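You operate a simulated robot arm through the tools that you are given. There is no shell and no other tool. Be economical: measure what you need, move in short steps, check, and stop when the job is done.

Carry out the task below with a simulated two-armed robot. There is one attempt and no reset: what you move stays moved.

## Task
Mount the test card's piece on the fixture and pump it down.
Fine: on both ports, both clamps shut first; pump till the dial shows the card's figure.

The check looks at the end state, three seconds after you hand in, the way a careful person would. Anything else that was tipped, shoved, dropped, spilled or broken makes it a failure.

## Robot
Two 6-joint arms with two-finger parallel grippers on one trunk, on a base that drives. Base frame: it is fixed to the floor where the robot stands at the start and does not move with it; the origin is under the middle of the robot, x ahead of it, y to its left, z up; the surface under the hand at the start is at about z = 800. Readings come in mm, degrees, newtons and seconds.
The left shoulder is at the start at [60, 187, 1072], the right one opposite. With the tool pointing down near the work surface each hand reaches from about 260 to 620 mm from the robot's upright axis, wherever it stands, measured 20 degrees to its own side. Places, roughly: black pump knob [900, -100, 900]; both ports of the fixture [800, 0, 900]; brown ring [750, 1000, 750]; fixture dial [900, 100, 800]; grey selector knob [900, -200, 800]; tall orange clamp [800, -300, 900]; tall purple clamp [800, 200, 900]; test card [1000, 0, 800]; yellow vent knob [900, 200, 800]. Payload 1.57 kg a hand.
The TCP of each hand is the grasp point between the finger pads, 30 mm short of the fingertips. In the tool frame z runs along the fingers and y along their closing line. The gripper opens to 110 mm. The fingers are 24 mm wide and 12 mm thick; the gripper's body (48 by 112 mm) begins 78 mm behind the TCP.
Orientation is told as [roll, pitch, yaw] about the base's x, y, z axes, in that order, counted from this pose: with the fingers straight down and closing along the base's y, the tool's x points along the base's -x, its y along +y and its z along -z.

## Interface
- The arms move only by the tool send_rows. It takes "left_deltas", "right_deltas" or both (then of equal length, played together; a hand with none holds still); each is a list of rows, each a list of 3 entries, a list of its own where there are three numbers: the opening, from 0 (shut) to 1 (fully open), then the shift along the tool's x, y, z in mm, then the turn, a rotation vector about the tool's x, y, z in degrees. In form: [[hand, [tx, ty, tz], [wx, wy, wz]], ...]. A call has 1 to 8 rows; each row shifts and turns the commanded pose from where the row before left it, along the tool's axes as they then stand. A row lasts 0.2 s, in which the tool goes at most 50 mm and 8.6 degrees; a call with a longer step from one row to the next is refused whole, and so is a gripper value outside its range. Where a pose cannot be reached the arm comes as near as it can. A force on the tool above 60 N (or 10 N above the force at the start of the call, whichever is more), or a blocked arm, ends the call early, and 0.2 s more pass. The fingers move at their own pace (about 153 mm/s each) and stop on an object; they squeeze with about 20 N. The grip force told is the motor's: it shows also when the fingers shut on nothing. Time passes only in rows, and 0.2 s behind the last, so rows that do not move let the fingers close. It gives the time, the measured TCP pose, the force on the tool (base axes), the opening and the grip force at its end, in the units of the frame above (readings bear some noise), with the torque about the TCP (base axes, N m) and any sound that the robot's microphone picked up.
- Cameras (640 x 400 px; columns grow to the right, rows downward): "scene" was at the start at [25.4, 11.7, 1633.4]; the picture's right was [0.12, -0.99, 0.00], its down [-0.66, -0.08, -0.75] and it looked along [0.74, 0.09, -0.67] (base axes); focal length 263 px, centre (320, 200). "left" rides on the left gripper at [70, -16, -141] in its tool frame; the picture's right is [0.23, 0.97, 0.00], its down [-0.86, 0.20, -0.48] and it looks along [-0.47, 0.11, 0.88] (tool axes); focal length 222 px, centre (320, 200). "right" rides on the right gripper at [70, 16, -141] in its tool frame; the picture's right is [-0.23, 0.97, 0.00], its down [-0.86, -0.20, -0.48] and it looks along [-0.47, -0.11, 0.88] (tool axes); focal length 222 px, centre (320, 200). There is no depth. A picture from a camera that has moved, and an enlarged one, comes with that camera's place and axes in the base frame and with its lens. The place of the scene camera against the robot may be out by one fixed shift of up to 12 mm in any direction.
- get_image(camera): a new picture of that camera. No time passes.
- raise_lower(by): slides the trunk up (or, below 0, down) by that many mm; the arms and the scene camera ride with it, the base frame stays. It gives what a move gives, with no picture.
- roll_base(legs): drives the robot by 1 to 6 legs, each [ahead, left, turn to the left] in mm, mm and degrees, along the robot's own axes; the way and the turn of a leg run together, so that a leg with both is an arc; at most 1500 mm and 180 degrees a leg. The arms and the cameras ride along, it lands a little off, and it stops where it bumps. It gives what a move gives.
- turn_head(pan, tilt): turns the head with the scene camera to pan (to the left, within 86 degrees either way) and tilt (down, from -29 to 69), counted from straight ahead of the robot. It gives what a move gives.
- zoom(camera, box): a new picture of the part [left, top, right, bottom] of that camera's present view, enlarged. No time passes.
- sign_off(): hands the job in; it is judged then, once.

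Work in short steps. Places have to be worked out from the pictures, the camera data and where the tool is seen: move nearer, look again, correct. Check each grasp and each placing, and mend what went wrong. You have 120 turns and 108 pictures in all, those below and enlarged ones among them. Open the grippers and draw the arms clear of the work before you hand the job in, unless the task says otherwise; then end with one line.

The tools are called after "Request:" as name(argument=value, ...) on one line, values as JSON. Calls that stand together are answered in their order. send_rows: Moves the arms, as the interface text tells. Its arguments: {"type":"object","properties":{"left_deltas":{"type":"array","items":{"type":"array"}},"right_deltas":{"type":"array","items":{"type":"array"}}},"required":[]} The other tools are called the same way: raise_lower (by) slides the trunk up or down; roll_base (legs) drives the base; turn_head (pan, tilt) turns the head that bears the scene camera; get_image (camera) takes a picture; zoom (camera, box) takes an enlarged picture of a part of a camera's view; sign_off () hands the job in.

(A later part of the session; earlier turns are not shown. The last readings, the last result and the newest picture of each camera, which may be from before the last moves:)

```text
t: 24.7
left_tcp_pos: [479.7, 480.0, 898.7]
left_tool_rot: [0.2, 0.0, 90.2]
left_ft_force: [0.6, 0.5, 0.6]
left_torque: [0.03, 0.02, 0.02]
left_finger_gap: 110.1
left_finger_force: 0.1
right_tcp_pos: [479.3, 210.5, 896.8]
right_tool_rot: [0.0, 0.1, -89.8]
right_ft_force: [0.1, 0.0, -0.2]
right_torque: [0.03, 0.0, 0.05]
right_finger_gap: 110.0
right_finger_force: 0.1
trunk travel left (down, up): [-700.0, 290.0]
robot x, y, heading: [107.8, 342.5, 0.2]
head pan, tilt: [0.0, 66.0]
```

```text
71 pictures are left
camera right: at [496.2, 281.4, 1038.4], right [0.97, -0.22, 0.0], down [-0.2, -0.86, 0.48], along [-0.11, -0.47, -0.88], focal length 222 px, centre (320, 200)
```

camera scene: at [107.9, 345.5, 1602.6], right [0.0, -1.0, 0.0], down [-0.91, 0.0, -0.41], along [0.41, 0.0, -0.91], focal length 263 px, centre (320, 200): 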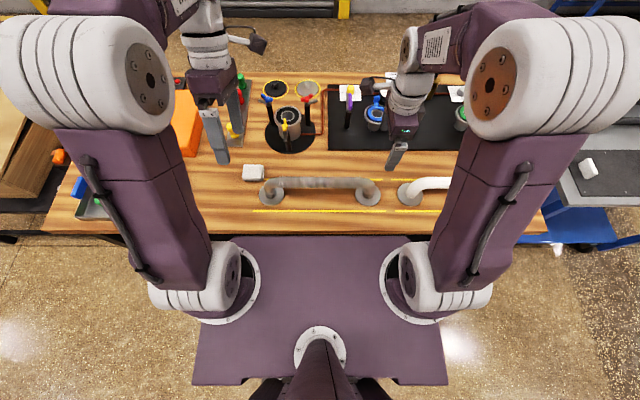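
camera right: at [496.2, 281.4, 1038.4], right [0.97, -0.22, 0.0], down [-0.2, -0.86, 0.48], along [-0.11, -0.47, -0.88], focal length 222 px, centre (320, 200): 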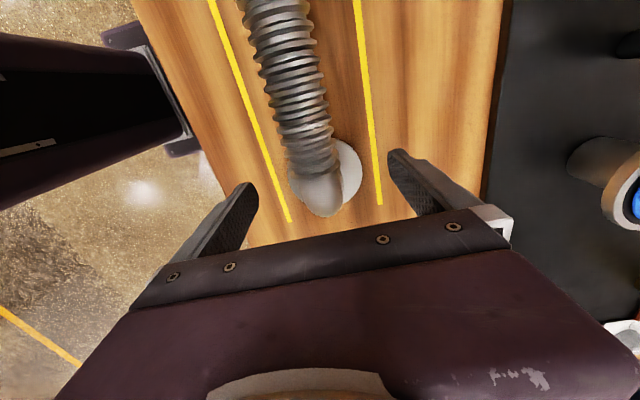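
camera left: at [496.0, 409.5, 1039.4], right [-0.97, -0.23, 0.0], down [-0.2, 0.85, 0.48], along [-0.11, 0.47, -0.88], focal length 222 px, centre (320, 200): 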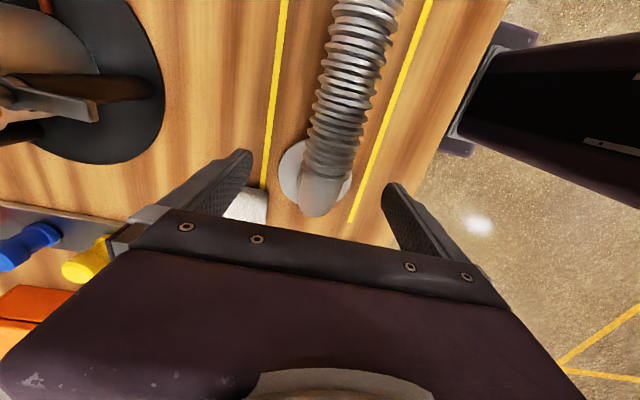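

TCPs coincide with the elbows. I close both grippers.

Request:
send_rows(left_deltas=[[0.5, [0, 0, 0], [0, 0, 0]], [0.0, [0, 0, 0], [0, 0, 0]], [0.0, [0, 0, 0], [0, 0, 0]], [0.0, [0, 0, 0], [0, 0, 0]]], right_deltas=[[0.5, [0, 0, 0], [0, 0, 0]], [0.0, [0, 0, 0], [0, 0, 0]], [0.0, [0, 0, 0], [0, 0, 0]], [0.0, [0, 0, 0], [0, 0, 0]]])

```text
t: 25.7
left_tcp_pos: [479.1, 479.9, 899.7]
left_tool_rot: [0.1, 0.0, 90.2]
left_ft_force: [-0.5, -1.2, -0.6]
left_torque: [0.02, -0.1, -0.17]
left_finger_gap: 35.8
left_finger_force: 20.2
right_tcp_pos: [478.4, 210.3, 898.3]
right_tool_rot: [0.1, 0.0, -89.8]
right_ft_force: [0.3, 1.0, 0.6]
right_torque: [0.06, -0.12, -0.2]
right_finger_gap: 35.7
right_finger_force: 20.0
trunk travel left (down, up): [-700.0, 290.0]
robot x, y, heading: [107.1, 342.8, 0.4]
head pan, tilt: [0.0, 66.0]
```

Both hold the tube (36 mm). I raise the trunk by 60 mm first to check the lift.

Request:
raise_lower(by=60)

Request:
get_image(camera="scene")

```text
t: 26.7
left_tcp_pos: [479.9, 480.2, 957.6]
left_tool_rot: [0.2, 0.1, 90.2]
left_ft_force: [-1.0, -1.4, -3.1]
left_torque: [0.0, 0.04, -0.11]
left_finger_gap: 35.8
left_finger_force: 20.3
right_tcp_pos: [479.5, 210.7, 956.7]
right_tool_rot: [0.1, 0.0, -89.7]
right_ft_force: [1.0, 1.6, -3.8]
right_torque: [-0.01, -0.02, -0.07]
right_finger_gap: 35.6
right_finger_force: 19.8
trunk travel left (down, up): [-760.0, 230.0]
robot x, y, heading: [104.9, 343.0, -0.0]
head pan, tilt: [0.0, 66.0]
```

```text
70 pictures are left
camera scene: at [111.2, 345.7, 1662.6], right [0.0, -1.0, 0.0], down [-0.91, 0.0, -0.41], along [0.41, 0.0, -0.91], focal length 263 px, centre (320, 200)
```

scene: 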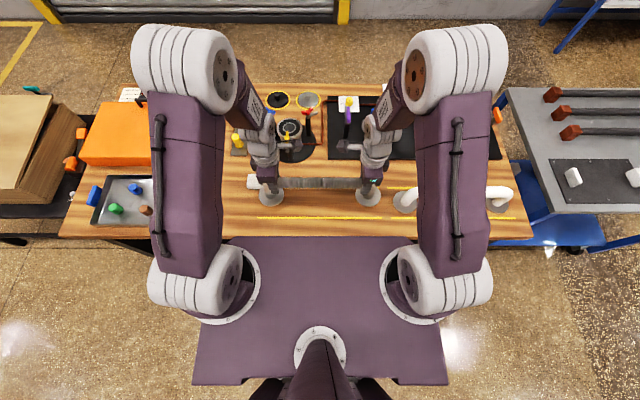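

The pipe is lifted (about 3.5 N per hand). I raise another 120 mm and drive right 358 mm.

Request:
raise_lower(by=120)

Request:
roll_base(legs=[[0, -358, 0]])

Request:
get_image(camera="scene")

```text
t: 28.2
left_tcp_pos: [479.2, 480.3, 1078.9]
left_tool_rot: [0.1, 0.0, 90.2]
left_ft_force: [-1.7, -2.2, -4.7]
left_torque: [0.0, 0.02, -0.14]
left_finger_gap: 35.8
left_finger_force: 19.9
right_tcp_pos: [478.4, 210.2, 1076.0]
right_tool_rot: [0.0, 0.0, -89.8]
right_ft_force: [0.2, 3.0, -3.6]
right_torque: [0.01, -0.01, -0.07]
right_finger_gap: 36.0
right_finger_force: 20.0
trunk travel left (down, up): [-880.0, 110.0]
robot x, y, heading: [110.2, 346.4, 0.4]
head pan, tilt: [0.0, 66.0]
```

```text
t: 30.5
left_tcp_pos: [479.9, 123.5, 1078.2]
left_tool_rot: [0.1, 0.1, 90.3]
left_ft_force: [-0.1, -1.8, -3.9]
left_torque: [-0.03, 0.0, -0.14]
left_finger_gap: 35.6
left_finger_force: 20.3
right_tcp_pos: [480.7, -146.2, 1076.6]
right_tool_rot: [0.1, -0.1, -89.9]
right_ft_force: [1.4, 1.8, -4.1]
right_torque: [0.0, -0.01, -0.15]
right_finger_gap: 35.6
right_finger_force: 19.9
trunk travel left (down, up): [-880.0, 110.0]
robot x, y, heading: [110.2, -16.1, -0.1]
head pan, tilt: [0.0, 66.0]
```

```text
69 pictures are left
camera scene: at [111.9, -9.2, 1782.6], right [0.0, -1.0, 0.0], down [-0.91, 0.0, -0.41], along [0.41, 0.0, -0.91], focal length 263 px, centre (320, 200)
```

scene: 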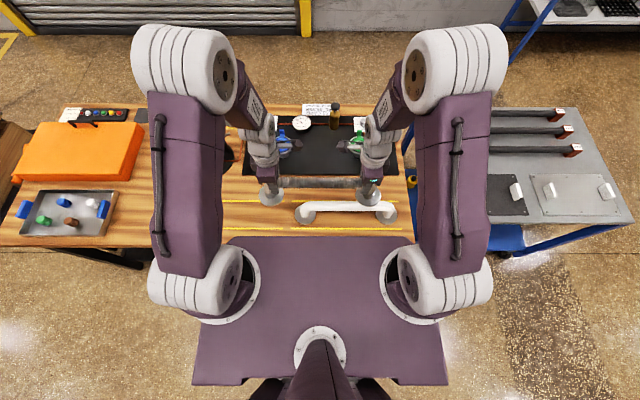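

Carried well. I drive ahead 70 mm, then extend both arms together 150 mm forward.

Request:
roll_base(legs=[[70, 0, 0]])

Request:
send_rows(left_deltas=[[0, [0, -30, 0], [0, 0, 0]], [0, [0, -30, 0], [0, 0, 0]], [0, [0, -30, 0], [0, 0, 0]], [0, [0, -30, 0], [0, 0, 0]], [0, [0, -30, 0], [0, 0, 0]]], right_deltas=[[0, [0, 30, 0], [0, 0, 0]], [0, [0, 30, 0], [0, 0, 0]], [0, [0, 30, 0], [0, 0, 0]], [0, [0, 30, 0], [0, 0, 0]], [0, [0, 30, 0], [0, 0, 0]]])

Request:
get_image(camera="scene")

Request:
get_image(camera="left")

Request:
get_image(camera="right")

```text
t: 31.5
left_tcp_pos: [542.8, 121.7, 1081.6]
left_tool_rot: [-0.2, -0.2, 90.1]
left_ft_force: [-1.9, -0.2, -3.2]
left_torque: [0.09, -0.02, -0.09]
left_finger_gap: 35.7
left_finger_force: 20.2
right_tcp_pos: [542.7, -147.0, 1079.2]
right_tool_rot: [0.4, 0.1, -89.9]
right_ft_force: [-0.4, 0.1, -3.3]
right_torque: [-0.06, -0.04, -0.1]
right_finger_gap: 35.5
right_finger_force: 19.8
trunk travel left (down, up): [-880.0, 110.0]
robot x, y, heading: [180.7, -14.3, -0.2]
head pan, tilt: [0.0, 66.0]
```

```text
t: 32.7
left_tcp_pos: [700.5, 123.8, 1077.4]
left_tool_rot: [0.3, 0.0, 90.1]
left_ft_force: [-0.1, -10.7, -4.8]
left_torque: [0.01, 0.09, -0.08]
left_finger_gap: 35.5
left_finger_force: 20.3
right_tcp_pos: [701.8, -147.0, 1077.2]
right_tool_rot: [-0.1, 0.1, -89.9]
right_ft_force: [0.4, 10.2, -3.7]
right_torque: [0.16, -0.06, -0.02]
right_finger_gap: 35.7
right_finger_force: 20.2
trunk travel left (down, up): [-880.0, 110.0]
robot x, y, heading: [179.8, -12.8, 0.3]
head pan, tilt: [0.0, 66.0]
```

```text
68 pictures are left
camera scene: at [183.8, -12.2, 1782.6], right [0.0, -1.0, 0.0], down [-0.91, 0.0, -0.41], along [0.41, 0.0, -0.91], focal length 263 px, centre (320, 200)
```

scene: 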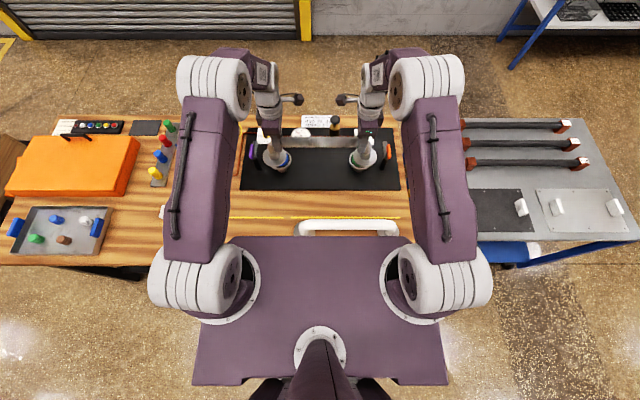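

```text
67 pictures are left
camera left: at [718.2, 52.0, 1218.7], right [-0.97, -0.23, 0.01], down [-0.2, 0.85, 0.48], along [-0.12, 0.47, -0.88], focal length 222 px, centre (320, 200)
```

left: 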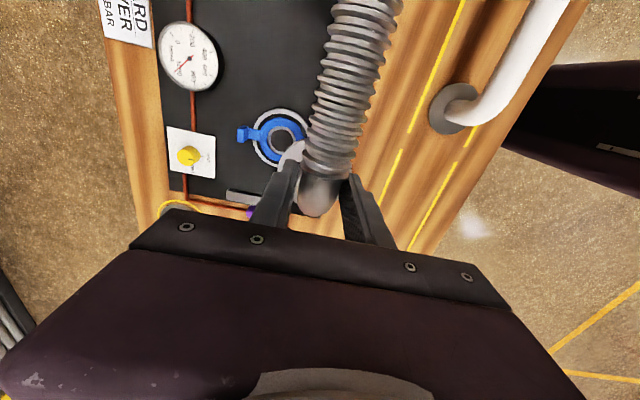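

```text
66 pictures are left
camera right: at [718.2, -76.5, 1219.4], right [0.97, -0.22, 0.0], down [-0.2, -0.86, 0.48], along [-0.11, -0.47, -0.88], focal length 222 px, centre (320, 200)
```

right: 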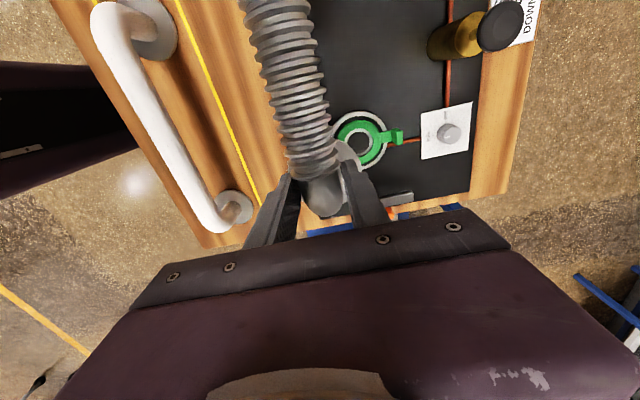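

The y forces show the bellows is being stretched slightly; I relieve 1 mm, shift to x≈754 and 3 mm to the right, and then lower the trunk 60 mm so the flanges hover about 35 mm above the ports.

Request:
send_rows(left_deltas=[[0, [1, -13, 0], [0, 0, 0]], [0, [1, -13, 0], [0, 0, 0]], [0, [1, -13, 0], [0, 0, 0]], [0, [1, -13, 0], [0, 0, 0]]], right_deltas=[[0, [-0.7, 13, 0], [0, 0, 0]], [0, [-0.7, 13, 0], [0, 0, 0]], [0, [-0.7, 13, 0], [0, 0, 0]], [0, [-0.7, 13, 0], [0, 0, 0]]])

Request:
raise_lower(by=-60)

Request:
zoom(camera="scene", box=[220, 100, 420, 225])

Request:
get_image(camera="left")

Request:
get_image(camera="right")

```text
t: 33.7
left_tcp_pos: [753.0, 119.9, 1077.0]
left_tool_rot: [0.3, 0.0, 90.0]
left_ft_force: [0.0, 0.0, -5.3]
left_torque: [0.46, 0.06, -0.18]
left_finger_gap: 35.6
left_finger_force: 20.0
right_tcp_pos: [752.8, -150.5, 1076.0]
right_tool_rot: [-0.2, -0.2, -89.8]
right_ft_force: [1.8, -0.2, -2.1]
right_torque: [-0.06, -0.06, -0.16]
right_finger_gap: 35.6
right_finger_force: 20.0
trunk travel left (down, up): [-880.0, 110.0]
robot x, y, heading: [177.4, -14.6, 0.3]
head pan, tilt: [0.0, 66.0]
```

```text
t: 34.7
left_tcp_pos: [752.2, 119.3, 1018.3]
left_tool_rot: [0.2, -0.2, 90.2]
left_ft_force: [-2.2, 10.1, -4.1]
left_torque: [0.14, 0.08, -0.26]
left_finger_gap: 35.8
left_finger_force: 20.0
right_tcp_pos: [750.5, -150.3, 1016.0]
right_tool_rot: [0.0, -0.1, -89.8]
right_ft_force: [1.2, -9.3, -4.0]
right_torque: [-0.02, -0.1, -0.24]
right_finger_gap: 35.8
right_finger_force: 20.0
trunk travel left (down, up): [-820.0, 170.0]
robot x, y, heading: [180.9, -12.7, 0.3]
head pan, tilt: [0.0, 66.0]
```

```text
3.20 times, centred on (320, 162) of scene
camera zoom: at [181.6, -12.1, 1722.6], right [0.0, -1.0, 0.0], down [-0.91, 0.0, -0.41], along [0.41, 0.0, -0.91], focal length 842 px, centre (320, 320)
```

zoom: 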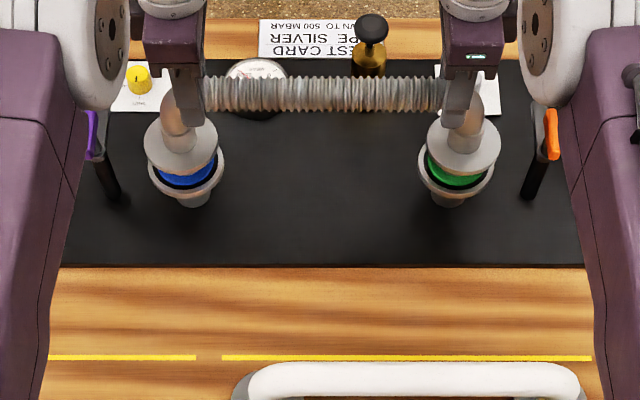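

```text
64 pictures are left
camera left: at [768.2, 48.3, 1158.9], right [-0.97, -0.23, 0.0], down [-0.2, 0.85, 0.48], along [-0.11, 0.47, -0.88], focal length 222 px, centre (320, 200)
```

left: 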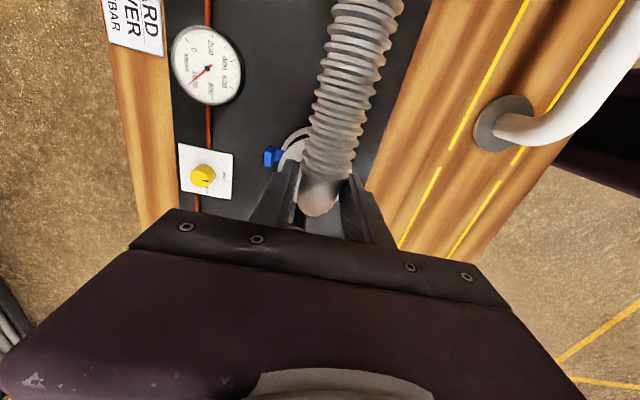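

```text
63 pictures are left
camera right: at [768.1, -79.7, 1158.7], right [0.97, -0.23, 0.0], down [-0.2, -0.85, 0.48], along [-0.11, -0.47, -0.88], focal length 222 px, centre (320, 200)
```

right: 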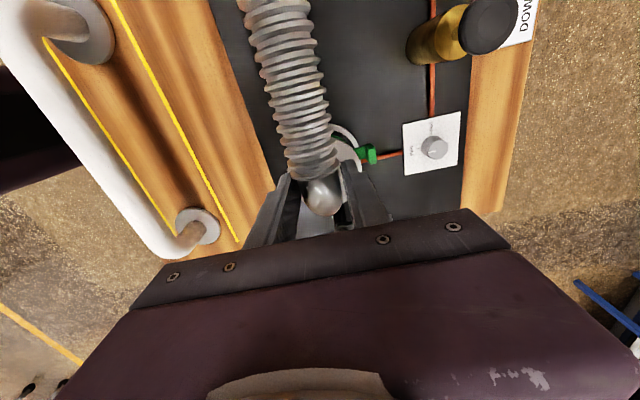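

Lateral alignment looks within 2–3 mm. I zoom both ports for a precise comparison.

Request:
zoom(camera="scene", box=[256, 125, 304, 173])

Request:
zoom(camera="scene", box=[340, 125, 388, 173])

```text
8.33 times, centred on (280, 149) of scene
camera zoom: at [181.6, -12.1, 1722.6], right [0.0, -1.0, 0.0], down [-0.91, 0.0, -0.41], along [0.41, 0.0, -0.91], focal length 2193 px, centre (653, 625)
```

zoom: 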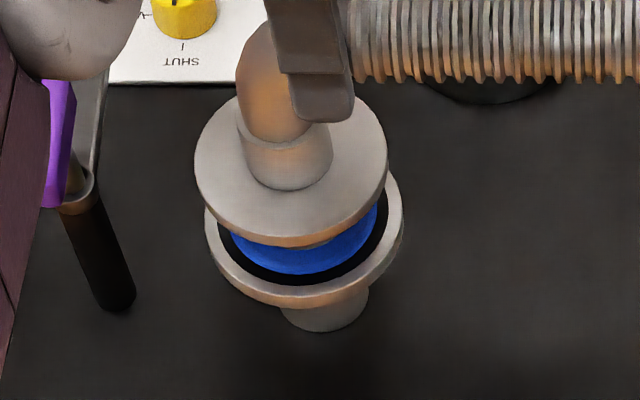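

```text
8.33 times, centred on (364, 149) of scene
camera zoom: at [181.6, -12.1, 1722.6], right [0.0, -1.0, 0.0], down [-0.91, 0.0, -0.41], along [0.41, 0.0, -0.91], focal length 2193 px, centre (-47, 625)
```

zoom: 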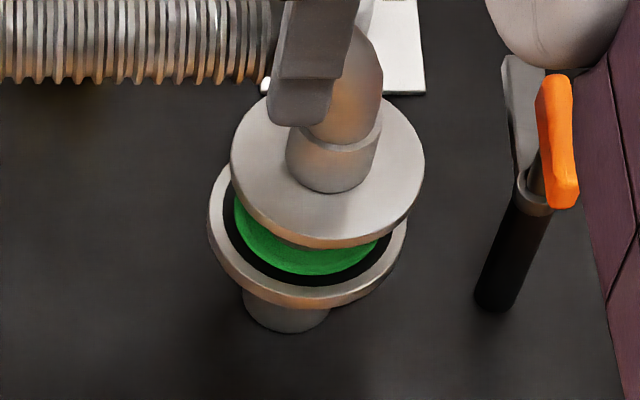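

Flanges are about 2 mm short in x and 1–2 mm off in y. I correct and lower another 22 mm.

Request:
send_rows(left_deltas=[[0, [-1, -2, 0], [0, 0, 0]], [0, [0, 0, 0], [0, 0, 0]]], right_deltas=[[0, [2, 2.5, 0], [0, 0, 0]], [0, [0, 0, 0], [0, 0, 0]]])

Request:
raise_lower(by=-24)

Request:
zoom(camera="scene", box=[256, 125, 304, 173])

Request:
zoom(camera="scene", box=[340, 125, 388, 173])

```text
t: 35.3
left_tcp_pos: [754.0, 120.3, 1017.4]
left_tool_rot: [0.2, -0.1, 90.1]
left_ft_force: [-1.3, 14.7, -3.7]
left_torque: [0.18, -0.01, -0.12]
left_finger_gap: 35.9
left_finger_force: 20.5
right_tcp_pos: [753.9, -148.2, 1016.3]
right_tool_rot: [0.0, -0.1, -90.0]
right_ft_force: [0.8, -15.0, -3.7]
right_torque: [-0.21, -0.01, -0.13]
right_finger_gap: 35.8
right_finger_force: 19.8
trunk travel left (down, up): [-820.0, 170.0]
robot x, y, heading: [180.1, -13.4, 0.2]
head pan, tilt: [0.0, 66.0]
```

```text
t: 36.0
left_tcp_pos: [754.3, 119.2, 994.9]
left_tool_rot: [0.2, -0.2, 90.1]
left_ft_force: [-1.1, 14.3, -3.9]
left_torque: [0.27, 0.03, -0.15]
left_finger_gap: 35.3
left_finger_force: 20.1
right_tcp_pos: [753.3, -147.4, 993.8]
right_tool_rot: [0.0, 0.0, -89.9]
right_ft_force: [0.8, -14.2, -4.0]
right_torque: [-0.27, 0.0, -0.08]
right_finger_gap: 35.6
right_finger_force: 20.3
trunk travel left (down, up): [-796.0, 194.0]
robot x, y, heading: [179.5, -13.7, -0.2]
head pan, tilt: [0.0, 66.0]
```

```text
8.33 times, centred on (280, 149) of scene
camera zoom: at [182.2, -12.2, 1698.5], right [0.0, -1.0, 0.0], down [-0.91, 0.0, -0.41], along [0.41, 0.0, -0.91], focal length 2193 px, centre (653, 625)
```

zoom: 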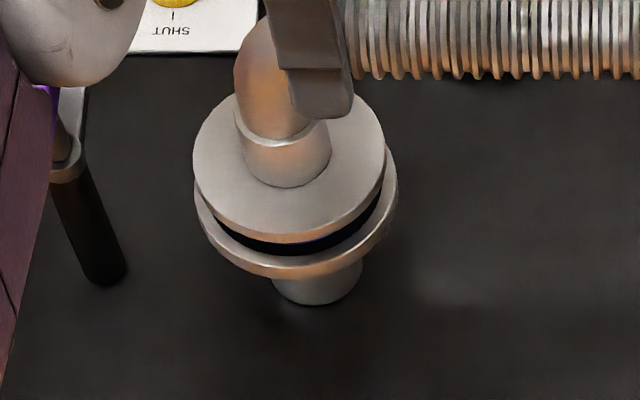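

```text
8.33 times, centred on (364, 149) of scene
camera zoom: at [182.2, -12.2, 1698.5], right [0.0, -1.0, 0.0], down [-0.91, 0.0, -0.41], along [0.41, 0.0, -0.91], focal length 2193 px, centre (-47, 625)
```

zoom: 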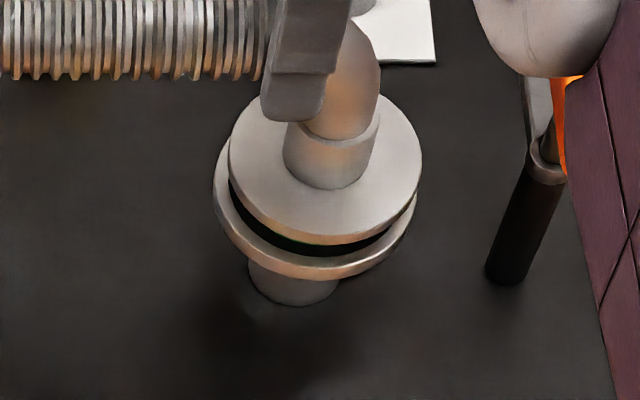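

Lateral match is now within about 1 mm, gap about 13 mm. I lower further carefully.

Request:
raise_lower(by=-9)

Request:
zoom(camera="scene", box=[256, 125, 304, 173])

Request:
zoom(camera="scene", box=[340, 125, 388, 173])

```text
t: 36.6
left_tcp_pos: [754.7, 119.8, 985.1]
left_tool_rot: [0.2, -0.2, 90.2]
left_ft_force: [-0.1, 14.7, -3.1]
left_torque: [0.17, 0.04, -0.13]
left_finger_gap: 35.7
left_finger_force: 19.9
right_tcp_pos: [753.5, -147.9, 984.4]
right_tool_rot: [0.0, -0.1, -89.9]
right_ft_force: [0.4, -14.8, -3.5]
right_torque: [-0.25, -0.03, -0.12]
right_finger_gap: 35.6
right_finger_force: 19.7
trunk travel left (down, up): [-787.0, 203.0]
robot x, y, heading: [178.0, -14.4, 0.0]
head pan, tilt: [0.0, 66.0]
```

```text
8.33 times, centred on (280, 149) of scene
camera zoom: at [182.4, -12.2, 1689.5], right [0.0, -1.0, 0.0], down [-0.91, 0.0, -0.41], along [0.41, 0.0, -0.91], focal length 2193 px, centre (653, 625)
```

zoom: 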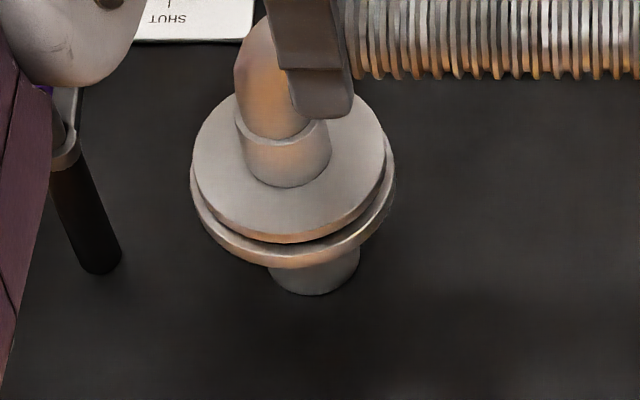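

```text
8.33 times, centred on (364, 149) of scene
camera zoom: at [182.4, -12.2, 1689.5], right [0.0, -1.0, 0.0], down [-0.91, 0.0, -0.41], along [0.41, 0.0, -0.91], focal length 2193 px, centre (-47, 625)
```

zoom: 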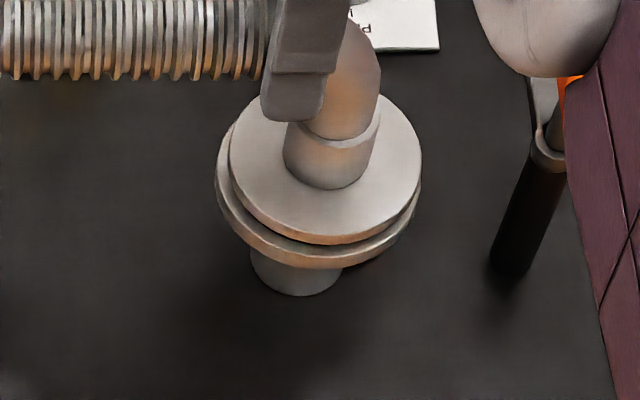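

Nearly concentric; I nudge +1 mm in y and x, then lower in small steps watching the force.

Request:
send_rows(left_deltas=[[0, [-1, -1, 0], [0, 0, 0]], [0, [0, 0, 0], [0, 0, 0]]], right_deltas=[[0, [1.2, 1.5, 0], [0, 0, 0]], [0, [0, 0, 0], [0, 0, 0]]])

Request:
raise_lower(by=-3)

Request:
raise_lower(by=-2)

```text
t: 37.2
left_tcp_pos: [755.2, 120.9, 983.7]
left_tool_rot: [0.3, -0.1, 90.1]
left_ft_force: [-1.0, 13.7, -2.7]
left_torque: [0.03, -0.02, -0.05]
left_finger_gap: 35.7
left_finger_force: 20.3
right_tcp_pos: [755.7, -147.8, 983.4]
right_tool_rot: [0.0, 0.0, -89.9]
right_ft_force: [0.8, -13.9, -5.4]
right_torque: [-0.34, 0.02, -0.04]
right_finger_gap: 35.6
right_finger_force: 19.8
trunk travel left (down, up): [-787.0, 203.0]
robot x, y, heading: [182.8, -13.8, 0.2]
head pan, tilt: [0.0, 66.0]
```

```text
t: 37.7
left_tcp_pos: [753.9, 121.6, 983.0]
left_tool_rot: [0.2, -0.1, 90.1]
left_ft_force: [-0.2, 12.2, 6.7]
left_torque: [0.38, -0.06, -0.11]
left_finger_gap: 35.7
left_finger_force: 20.0
right_tcp_pos: [753.8, -147.1, 982.1]
right_tool_rot: [0.1, 0.1, -89.8]
right_ft_force: [0.9, -12.2, -3.3]
right_torque: [0.13, -0.01, -0.11]
right_finger_gap: 35.9
right_finger_force: 20.2
trunk travel left (down, up): [-784.0, 206.0]
robot x, y, heading: [176.9, -15.5, 0.0]
head pan, tilt: [0.0, 66.0]
```

```text
t: 38.2
left_tcp_pos: [753.7, 119.9, 982.4]
left_tool_rot: [-0.1, -0.1, 90.0]
left_ft_force: [2.6, 6.6, 13.5]
left_torque: [0.07, -0.04, -0.06]
left_finger_gap: 35.8
left_finger_force: 19.8
right_tcp_pos: [753.0, -146.9, 981.8]
right_tool_rot: [0.3, 0.0, -89.9]
right_ft_force: [1.4, -9.5, 7.7]
right_torque: [-0.01, -0.13, 0.07]
right_finger_gap: 35.4
right_finger_force: 19.4
trunk travel left (down, up): [-782.0, 208.0]
robot x, y, heading: [180.6, -13.9, 0.3]
head pan, tilt: [0.0, 66.0]
```

Both flanges have made contact (upward forces at z≈982). I look before releasing.

Request:
zoom(camera="scene", box=[256, 125, 304, 173])

Request:
zoom(camera="scene", box=[340, 125, 388, 173])

```text
8.33 times, centred on (280, 149) of scene
camera zoom: at [178.3, -12.8, 1684.9], right [0.0, -1.0, 0.0], down [-0.91, 0.0, -0.41], along [0.41, 0.0, -0.91], focal length 2193 px, centre (653, 625)
```

zoom: 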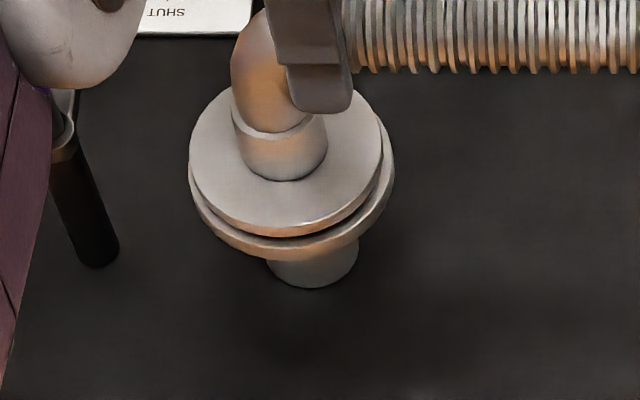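

```text
8.33 times, centred on (364, 149) of scene
camera zoom: at [178.3, -12.8, 1684.9], right [0.0, -1.0, 0.0], down [-0.91, 0.0, -0.41], along [0.41, 0.0, -0.91], focal length 2193 px, centre (-47, 625)
```

zoom: 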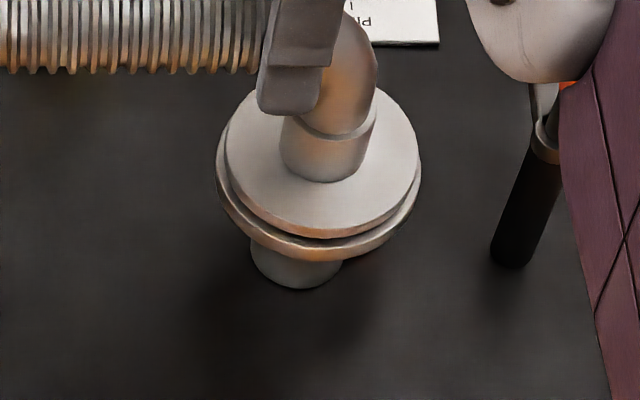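

Seated concentric to within about 2 mm on both ports. I open both grippers gently.

Request:
send_rows(left_deltas=[[0.4, [0, 0, 0], [0, 0, 0]], [0.8, [0, 0, 0], [0, 0, 0]], [1, [0, 0, 0], [0, 0, 0]], [1, [0, 0, 0], [0, 0, 0]]], right_deltas=[[0.4, [0, 0, 0], [0, 0, 0]], [0.8, [0, 0, 0], [0, 0, 0]], [1, [0, 0, 0], [0, 0, 0]], [1, [0, 0, 0], [0, 0, 0]]])

Request:
zoom(camera="scene", box=[220, 100, 420, 225])

```text
t: 39.2
left_tcp_pos: [754.6, 119.8, 979.8]
left_tool_rot: [0.1, 0.0, 90.2]
left_ft_force: [0.6, 0.1, -0.2]
left_torque: [0.0, -0.01, -0.03]
left_finger_gap: 110.3
left_finger_force: 0.0
right_tcp_pos: [754.3, -146.8, 979.6]
right_tool_rot: [0.2, 0.0, -89.8]
right_ft_force: [0.8, 0.6, -0.4]
right_torque: [0.03, 0.01, -0.01]
right_finger_gap: 110.0
right_finger_force: 0.1
trunk travel left (down, up): [-782.0, 208.0]
robot x, y, heading: [178.4, -15.1, 0.2]
head pan, tilt: [0.0, 66.0]
```

```text
3.20 times, centred on (320, 162) of scene
camera zoom: at [180.9, -12.2, 1684.6], right [0.0, -1.0, 0.0], down [-0.91, 0.0, -0.41], along [0.41, 0.0, -0.91], focal length 842 px, centre (320, 320)
```

zoom: 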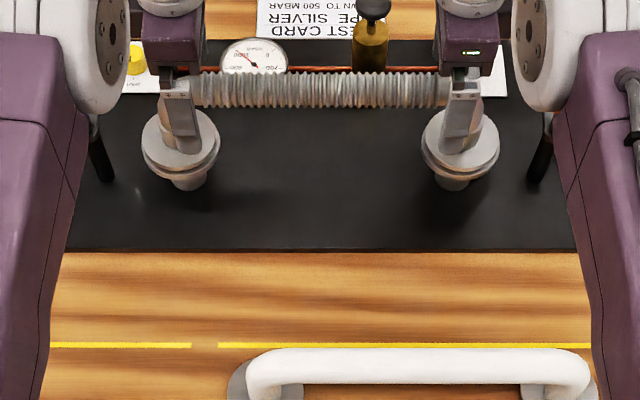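

The pipe stands on both ports. I raise the trunk 120 mm to clear it, then turn both hands back to yaw 0 for the clamp handles, which I place at about (751, 241, 945) and (754, −269, 945).

Request:
raise_lower(by=120)

Request:
send_rows(left_deltas=[[0.6, [0, 10, 0], [0, 0, 8.4]], [0.6, [0, 10, 0], [0, 0, 8.4]], [0.6, [0, 0, 0], [0, 0, 8.4]], [0.6, [0, 0, 0], [0, 0, 8.4]], [0.6, [0, 0, 0], [0, 0, 8.4]], [0.6, [0, 0, 0], [0, 0, 8.4]], [0.6, [0, 0, 0], [0, 0, 8.4]], [0.6, [0, 0, 0], [0, 0, 8.4]]], right_deltas=[[0.6, [0, -10, 0], [0, 0, -8.4]], [0.6, [0, -10, 0], [0, 0, -8.4]], [0.6, [0, 0, 0], [0, 0, -8.4]], [0.6, [0, 0, 0], [0, 0, -8.4]], [0.6, [0, 0, 0], [0, 0, -8.4]], [0.6, [0, 0, 0], [0, 0, -8.4]], [0.6, [0, 0, 0], [0, 0, -8.4]], [0.6, [0, 0, 0], [0, 0, -8.4]]])

Request:
send_rows(left_deltas=[[0.6, [0, 0, 0], [0, 0, 8]], [0.6, [0, 0, 0], [0, 0, 8]], [0.6, [0, 0, 0], [0, 0, 7]]], right_deltas=[[0.6, [0, 0, 0], [0, 0, -8]], [0.6, [0, 0, 0], [0, 0, -8]], [0.6, [0, 0, 0], [0, 0, -6.8]]])

```text
t: 40.7
left_tcp_pos: [755.4, 120.6, 1100.0]
left_tool_rot: [0.3, 0.1, 90.1]
left_ft_force: [-0.3, 0.4, 0.3]
left_torque: [0.02, -0.04, 0.01]
left_finger_gap: 110.1
left_finger_force: 0.1
right_tcp_pos: [753.6, -146.0, 1100.2]
right_tool_rot: [0.0, 0.0, -90.0]
right_ft_force: [-0.3, -0.1, 1.5]
right_torque: [-0.01, 0.0, -0.03]
right_finger_gap: 110.1
right_finger_force: 0.1
trunk travel left (down, up): [-902.0, 88.0]
robot x, y, heading: [177.5, -16.0, -0.1]
head pan, tilt: [0.0, 66.0]
```

```text
t: 42.5
left_tcp_pos: [733.8, 121.9, 1099.9]
left_tool_rot: [0.1, 0.0, 22.7]
left_ft_force: [0.7, 0.2, 0.2]
left_torque: [-0.04, -0.06, 0.02]
left_finger_gap: 66.0
left_finger_force: 0.0
right_tcp_pos: [734.8, -149.0, 1099.8]
right_tool_rot: [0.0, -0.1, -22.5]
right_ft_force: [-0.4, 0.4, 0.1]
right_torque: [0.03, -0.01, -0.02]
right_finger_gap: 66.0
right_finger_force: 0.0
trunk travel left (down, up): [-902.0, 88.0]
robot x, y, heading: [179.0, -14.4, 0.1]
head pan, tilt: [0.0, 66.0]
```

```text
t: 43.3
left_tcp_pos: [734.1, 121.8, 1098.8]
left_tool_rot: [0.0, 0.1, -0.2]
left_ft_force: [0.1, 0.2, -0.8]
left_torque: [-0.01, 0.01, 0.01]
left_finger_gap: 66.0
left_finger_force: 0.1
right_tcp_pos: [735.8, -148.3, 1100.3]
right_tool_rot: [0.1, -0.1, 0.3]
right_ft_force: [-0.3, 0.1, -0.6]
right_torque: [0.01, -0.01, 0.02]
right_finger_gap: 66.1
right_finger_force: 0.0
trunk travel left (down, up): [-902.0, 88.0]
robot x, y, heading: [177.3, -13.3, 0.3]
head pan, tilt: [0.0, 66.0]
```

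I move both hands sideways over the handles and look.

Request:
send_rows(left_deltas=[[0.6, [-5, 40, 0], [0, 0, 0]], [0.6, [-5, 40, 0], [0, 0, 0]], [0.6, [-5, 39, 0], [0, 0, 0]]], right_deltas=[[0.6, [-5, -40, 0], [0, 0, 0]], [0.6, [-5, -40, 0], [0, 0, 0]], [0.6, [-5, -40, 0], [0, 0, 0]]])

Request:
get_image(camera="left")

Request:
get_image(camera="right")

```text
t: 44.1
left_tcp_pos: [750.3, 241.8, 1099.0]
left_tool_rot: [0.0, 0.2, 0.0]
left_ft_force: [0.4, -0.5, 0.8]
left_torque: [-0.01, 0.01, 0.0]
left_finger_gap: 66.0
left_finger_force: 0.0
right_tcp_pos: [750.2, -267.4, 1100.6]
right_tool_rot: [0.0, 0.0, 0.2]
right_ft_force: [0.3, 0.9, -0.7]
right_torque: [-0.02, 0.05, 0.0]
right_finger_gap: 65.8
right_finger_force: 0.1
trunk travel left (down, up): [-902.0, 88.0]
robot x, y, heading: [177.0, -13.7, 0.1]
head pan, tilt: [0.0, 66.0]
```

```text
53 pictures are left
camera left: at [680.6, 225.2, 1240.9], right [-0.23, 0.97, 0.0], down [0.86, 0.2, 0.48], along [0.46, 0.11, -0.88], focal length 222 px, centre (320, 200)
```

left: 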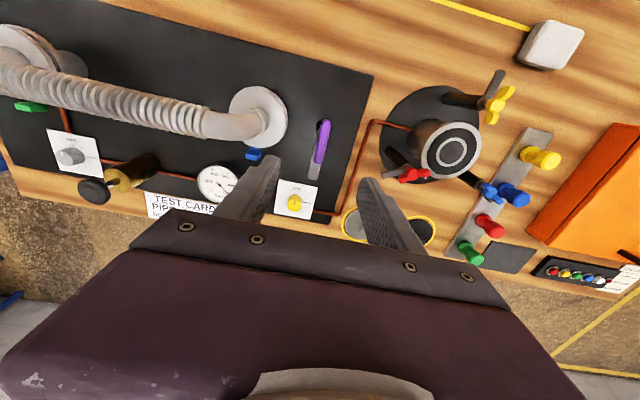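

```text
52 pictures are left
camera right: at [681.5, -251.3, 1241.6], right [0.22, 0.97, 0.0], down [0.86, -0.2, 0.48], along [0.47, -0.11, -0.88], focal length 222 px, centre (320, 200)
```

right: 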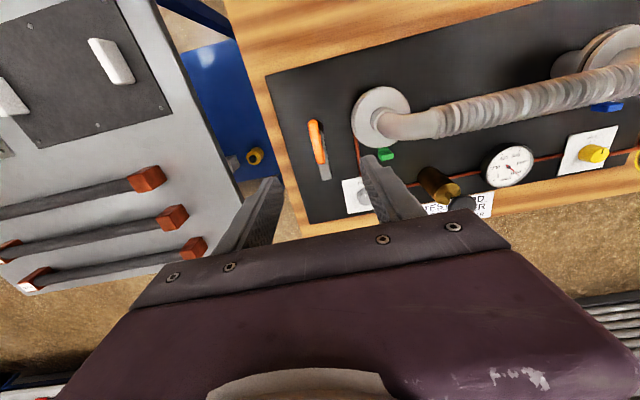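

Handles at about (748, 244.5) and (754, −272.5). I correct and lower the trunk 90 mm (fingertips to ≈980).

Request:
send_rows(left_deltas=[[0.6, [1, 3, 0], [0, 0, 0]]], right_deltas=[[0.6, [-3, -5, 0], [0, 0, 0]]])

Request:
raise_lower(by=-90)

Request:
get_image(camera="left")

Request:
get_image(camera="right")

```text
t: 44.5
left_tcp_pos: [748.8, 245.8, 1099.7]
left_tool_rot: [0.1, 0.2, -0.1]
left_ft_force: [0.4, -0.9, 0.4]
left_torque: [0.01, 0.02, 0.01]
left_finger_gap: 65.9
left_finger_force: 0.1
right_tcp_pos: [753.4, -272.6, 1099.4]
right_tool_rot: [-0.1, 0.0, 0.1]
right_ft_force: [-0.7, 0.9, 0.9]
right_torque: [-0.01, 0.01, 0.02]
right_finger_gap: 66.3
right_finger_force: 0.1
trunk travel left (down, up): [-902.0, 88.0]
robot x, y, heading: [174.8, -14.2, 0.1]
head pan, tilt: [0.0, 66.0]
```

```text
t: 45.8
left_tcp_pos: [748.4, 244.8, 1010.4]
left_tool_rot: [0.0, 0.2, -0.1]
left_ft_force: [-0.1, -0.3, 0.3]
left_torque: [0.0, 0.02, -0.02]
left_finger_gap: 66.1
left_finger_force: 0.0
right_tcp_pos: [753.3, -272.5, 1009.8]
right_tool_rot: [0.1, 0.0, 0.2]
right_ft_force: [-0.7, 1.2, 0.1]
right_torque: [-0.03, 0.05, 0.02]
right_finger_gap: 65.9
right_finger_force: 0.2
trunk travel left (down, up): [-812.0, 178.0]
robot x, y, heading: [181.9, -13.2, 0.1]
head pan, tilt: [0.0, 66.0]
```

```text
51 pictures are left
camera left: at [679.1, 227.4, 1151.2], right [-0.23, 0.97, 0.0], down [0.86, 0.2, 0.48], along [0.46, 0.11, -0.88], focal length 222 px, centre (320, 200)
```

left: 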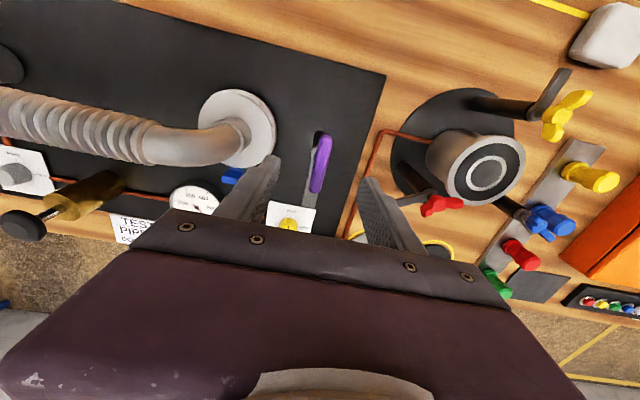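

```text
50 pictures are left
camera right: at [684.1, -255.8, 1151.6], right [0.23, 0.97, 0.0], down [0.85, -0.2, 0.48], along [0.47, -0.11, -0.88], focal length 222 px, centre (320, 200)
```

right: 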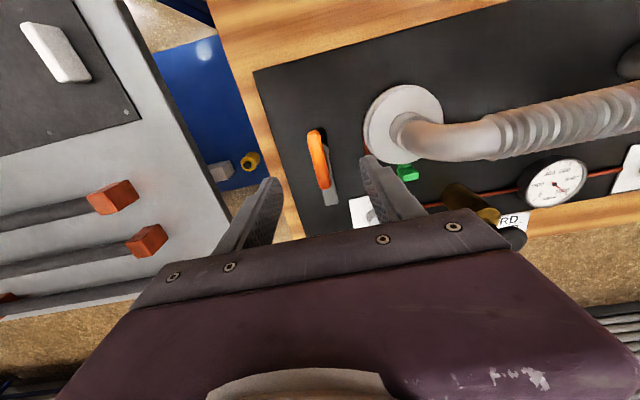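

Handle centres are about z≈937, aligned in both hands. I lower 68 mm more and close on both handles.

Request:
send_rows(left_deltas=[[0.6, [-1, 0, 0], [0, 0, 0]]], right_deltas=[[0.6, [-1, 0, 0], [0, 0, 0]]])

Request:
raise_lower(by=-68)

Request:
get_image(camera="left")

Request:
get_image(camera="right")

```text
t: 46.2
left_tcp_pos: [749.5, 245.1, 1009.3]
left_tool_rot: [0.1, 0.1, -0.1]
left_ft_force: [0.9, 0.2, -0.5]
left_torque: [0.0, -0.02, -0.02]
left_finger_gap: 66.0
left_finger_force: 0.1
right_tcp_pos: [754.0, -272.9, 1009.6]
right_tool_rot: [0.0, 0.0, 0.1]
right_ft_force: [-0.1, -0.1, 0.5]
right_torque: [0.01, 0.01, 0.0]
right_finger_gap: 66.1
right_finger_force: 0.1
trunk travel left (down, up): [-812.0, 178.0]
robot x, y, heading: [181.2, -12.5, 0.4]
head pan, tilt: [0.0, 66.0]
```

```text
t: 47.2
left_tcp_pos: [750.1, 244.6, 941.6]
left_tool_rot: [0.1, 0.2, -0.1]
left_ft_force: [0.4, -0.4, -0.1]
left_torque: [0.02, 0.01, 0.02]
left_finger_gap: 65.7
left_finger_force: 0.0
right_tcp_pos: [754.2, -272.2, 942.4]
right_tool_rot: [-0.1, -0.1, 0.0]
right_ft_force: [0.8, -1.0, -1.1]
right_torque: [0.04, 0.02, -0.01]
right_finger_gap: 65.9
right_finger_force: 0.1
trunk travel left (down, up): [-744.0, 246.0]
robot x, y, heading: [177.3, -15.9, -0.0]
head pan, tilt: [0.0, 66.0]
```

```text
49 pictures are left
camera left: at [680.0, 227.6, 1083.2], right [-0.23, 0.97, 0.0], down [0.86, 0.2, 0.48], along [0.46, 0.11, -0.88], focal length 222 px, centre (320, 200)
```

left: 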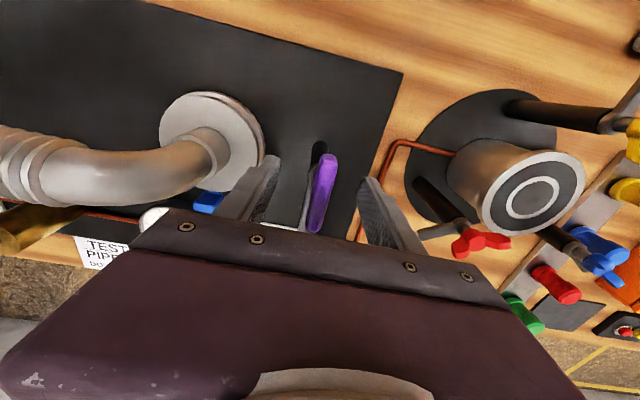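

```text
48 pictures are left
camera right: at [685.1, -255.7, 1083.5], right [0.23, 0.97, 0.0], down [0.85, -0.2, 0.48], along [0.47, -0.11, -0.88], focal length 222 px, centre (320, 200)
```

right: 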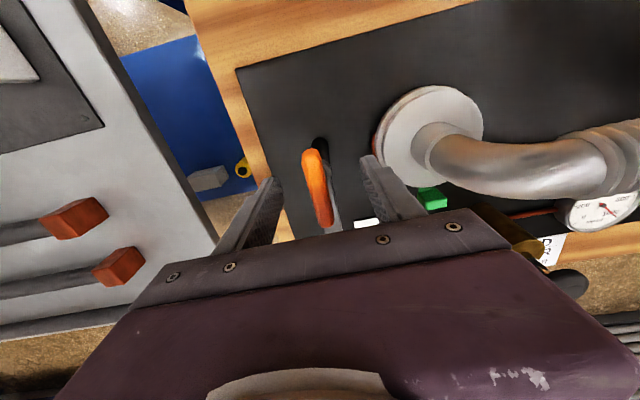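

The handles sit right at the TCPs. I close both grippers.

Request:
send_rows(left_deltas=[[0.3, [0, 0, 0], [0, 0, 0]], [0, [0, 0, 0], [0, 0, 0]], [0, [0, 0, 0], [0, 0, 0]], [0, [0, 0, 0], [0, 0, 0]]], right_deltas=[[0.3, [0, 0, 0], [0, 0, 0]], [0, [0, 0, 0], [0, 0, 0]], [0, [0, 0, 0], [0, 0, 0]], [0, [0, 0, 0], [0, 0, 0]]])

Request:
send_rows(left_deltas=[[0, [0, 0, 0], [0, 0, 6]], [0, [0, 0, 0], [0, 0, 6]], [0, [0, 0, 0], [0, 0, 6]]])

Request:
get_image(camera="left")

```text
t: 48.2
left_tcp_pos: [749.0, 247.8, 941.7]
left_tool_rot: [0.2, 0.2, 0.1]
left_ft_force: [-0.6, 18.2, -0.2]
left_torque: [-0.33, 0.14, 0.07]
left_finger_gap: 13.0
left_finger_force: 30.0
right_tcp_pos: [753.8, -272.6, 942.3]
right_tool_rot: [-0.2, -0.1, 0.2]
right_ft_force: [1.2, -17.9, -0.7]
right_torque: [0.36, 0.25, -0.01]
right_finger_gap: 12.6
right_finger_force: 29.4
trunk travel left (down, up): [-744.0, 246.0]
robot x, y, heading: [178.0, -13.9, 0.2]
head pan, tilt: [0.0, 66.0]
```

```text
t: 49.0
left_tcp_pos: [750.6, 246.3, 941.6]
left_tool_rot: [0.2, 0.1, -18.1]
left_ft_force: [-0.6, 34.0, -1.4]
left_torque: [-0.62, -0.67, 0.09]
left_finger_gap: 12.9
left_finger_force: 29.7
right_tcp_pos: [754.6, -274.2, 942.3]
right_tool_rot: [-0.2, 0.0, 0.2]
right_ft_force: [0.7, -29.5, -3.6]
right_torque: [0.46, -0.19, -0.03]
right_finger_gap: 13.1
right_finger_force: 29.4
trunk travel left (down, up): [-744.0, 246.0]
robot x, y, heading: [176.2, -13.5, 0.2]
head pan, tilt: [0.0, 66.0]
```

```text
47 pictures are left
camera left: at [678.7, 252.2, 1083.1], right [0.09, 1.0, 0.0], down [0.88, -0.08, 0.48], along [0.47, -0.04, -0.88], focal length 222 px, centre (320, 200)
```

left: 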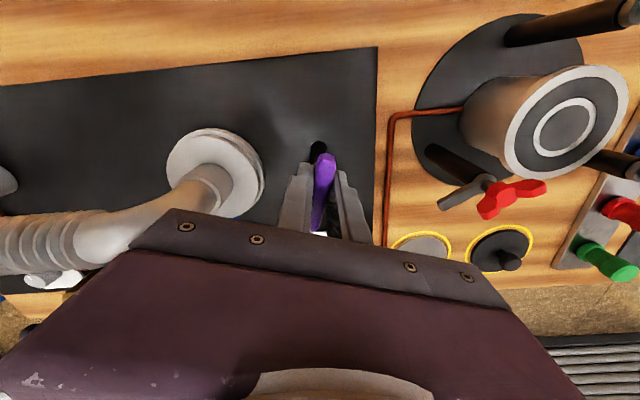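

The handle turns with little torque, but both handles lie some 3 mm further outward (side forces ~30 N). I shift outward to relieve.

Request:
send_rows(left_deltas=[[0, [1, 3, 0], [0, 0, 0]], [0, [0, 0, 0], [0, 0, 0]]], right_deltas=[[0, [0, -3, 0], [0, 0, 0]], [0, [0, 0, 0], [0, 0, 0]]])

```text
t: 49.6
left_tcp_pos: [750.1, 246.5, 941.7]
left_tool_rot: [-0.1, 0.2, -18.2]
left_ft_force: [3.2, 8.0, 2.7]
left_torque: [0.63, 0.78, 0.04]
left_finger_gap: 13.0
left_finger_force: 29.4
right_tcp_pos: [755.2, -273.0, 941.1]
right_tool_rot: [0.0, 0.0, 0.1]
right_ft_force: [-1.8, -2.9, 1.3]
right_torque: [-0.31, -0.19, -0.02]
right_finger_gap: 13.1
right_finger_force: 30.1
trunk travel left (down, up): [-744.0, 246.0]
robot x, y, heading: [177.2, -11.9, 0.2]
head pan, tilt: [0.0, 66.0]
```

Forces are down. I rotate both handles on by 36 degrees (left clockwise, right counter-clockwise).

Request:
send_rows(left_deltas=[[0, [0, 0, 0], [0, 0, 6]], [0, [0, 0, 0], [0, 0, 6]], [0, [0, 0, 0], [0, 0, 6]], [0, [0, 0, 0], [0, 0, 6]], [0, [0, 0, 0], [0, 0, 6]], [0, [0, 0, 0], [0, 0, 6]]], right_deltas=[[0, [0, 0, 0], [0, 0, -6]], [0, [0, 0, 0], [0, 0, -6]], [0, [0, 0, 0], [0, 0, -6]], [0, [0, 0, 0], [0, 0, -6]], [0, [0, 0, 0], [0, 0, -6]], [0, [0, 0, 0], [0, 0, -6]]])

Request:
get_image(camera="left")

Request:
get_image(camera="right")

```text
t: 51.0
left_tcp_pos: [752.3, 250.1, 942.7]
left_tool_rot: [0.0, 0.0, -54.2]
left_ft_force: [17.3, 6.3, 2.1]
left_torque: [0.15, -0.06, 0.09]
left_finger_gap: 12.8
left_finger_force: 30.0
right_tcp_pos: [754.4, -274.3, 943.0]
right_tool_rot: [0.0, 0.1, 36.2]
right_ft_force: [-9.7, 3.9, 1.6]
right_torque: [0.61, -0.54, 0.02]
right_finger_gap: 12.9
right_finger_force: 30.1
trunk travel left (down, up): [-744.0, 246.0]
robot x, y, heading: [176.1, -11.8, 0.2]
head pan, tilt: [0.0, 66.0]
```

```text
46 pictures are left
camera left: at [697.0, 295.6, 1082.8], right [0.66, 0.75, 0.0], down [0.66, -0.58, 0.48], along [0.36, -0.31, -0.88], focal length 222 px, centre (320, 200)
```

left: 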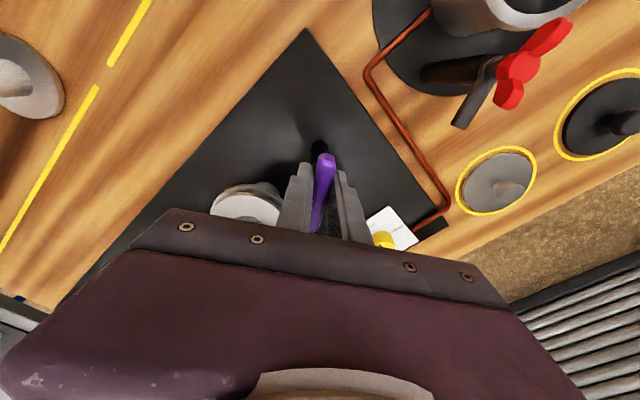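

```text
45 pictures are left
camera right: at [689.5, -300.9, 1083.6], right [-0.39, 0.92, 0.0], down [0.81, 0.35, 0.48], along [0.44, 0.19, -0.88], focal length 222 px, centre (320, 200)
```

right: 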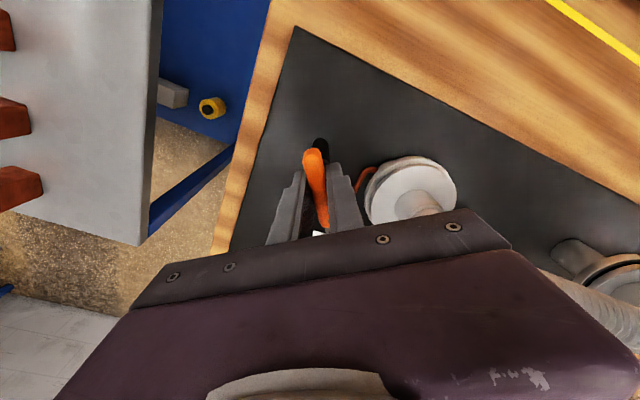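

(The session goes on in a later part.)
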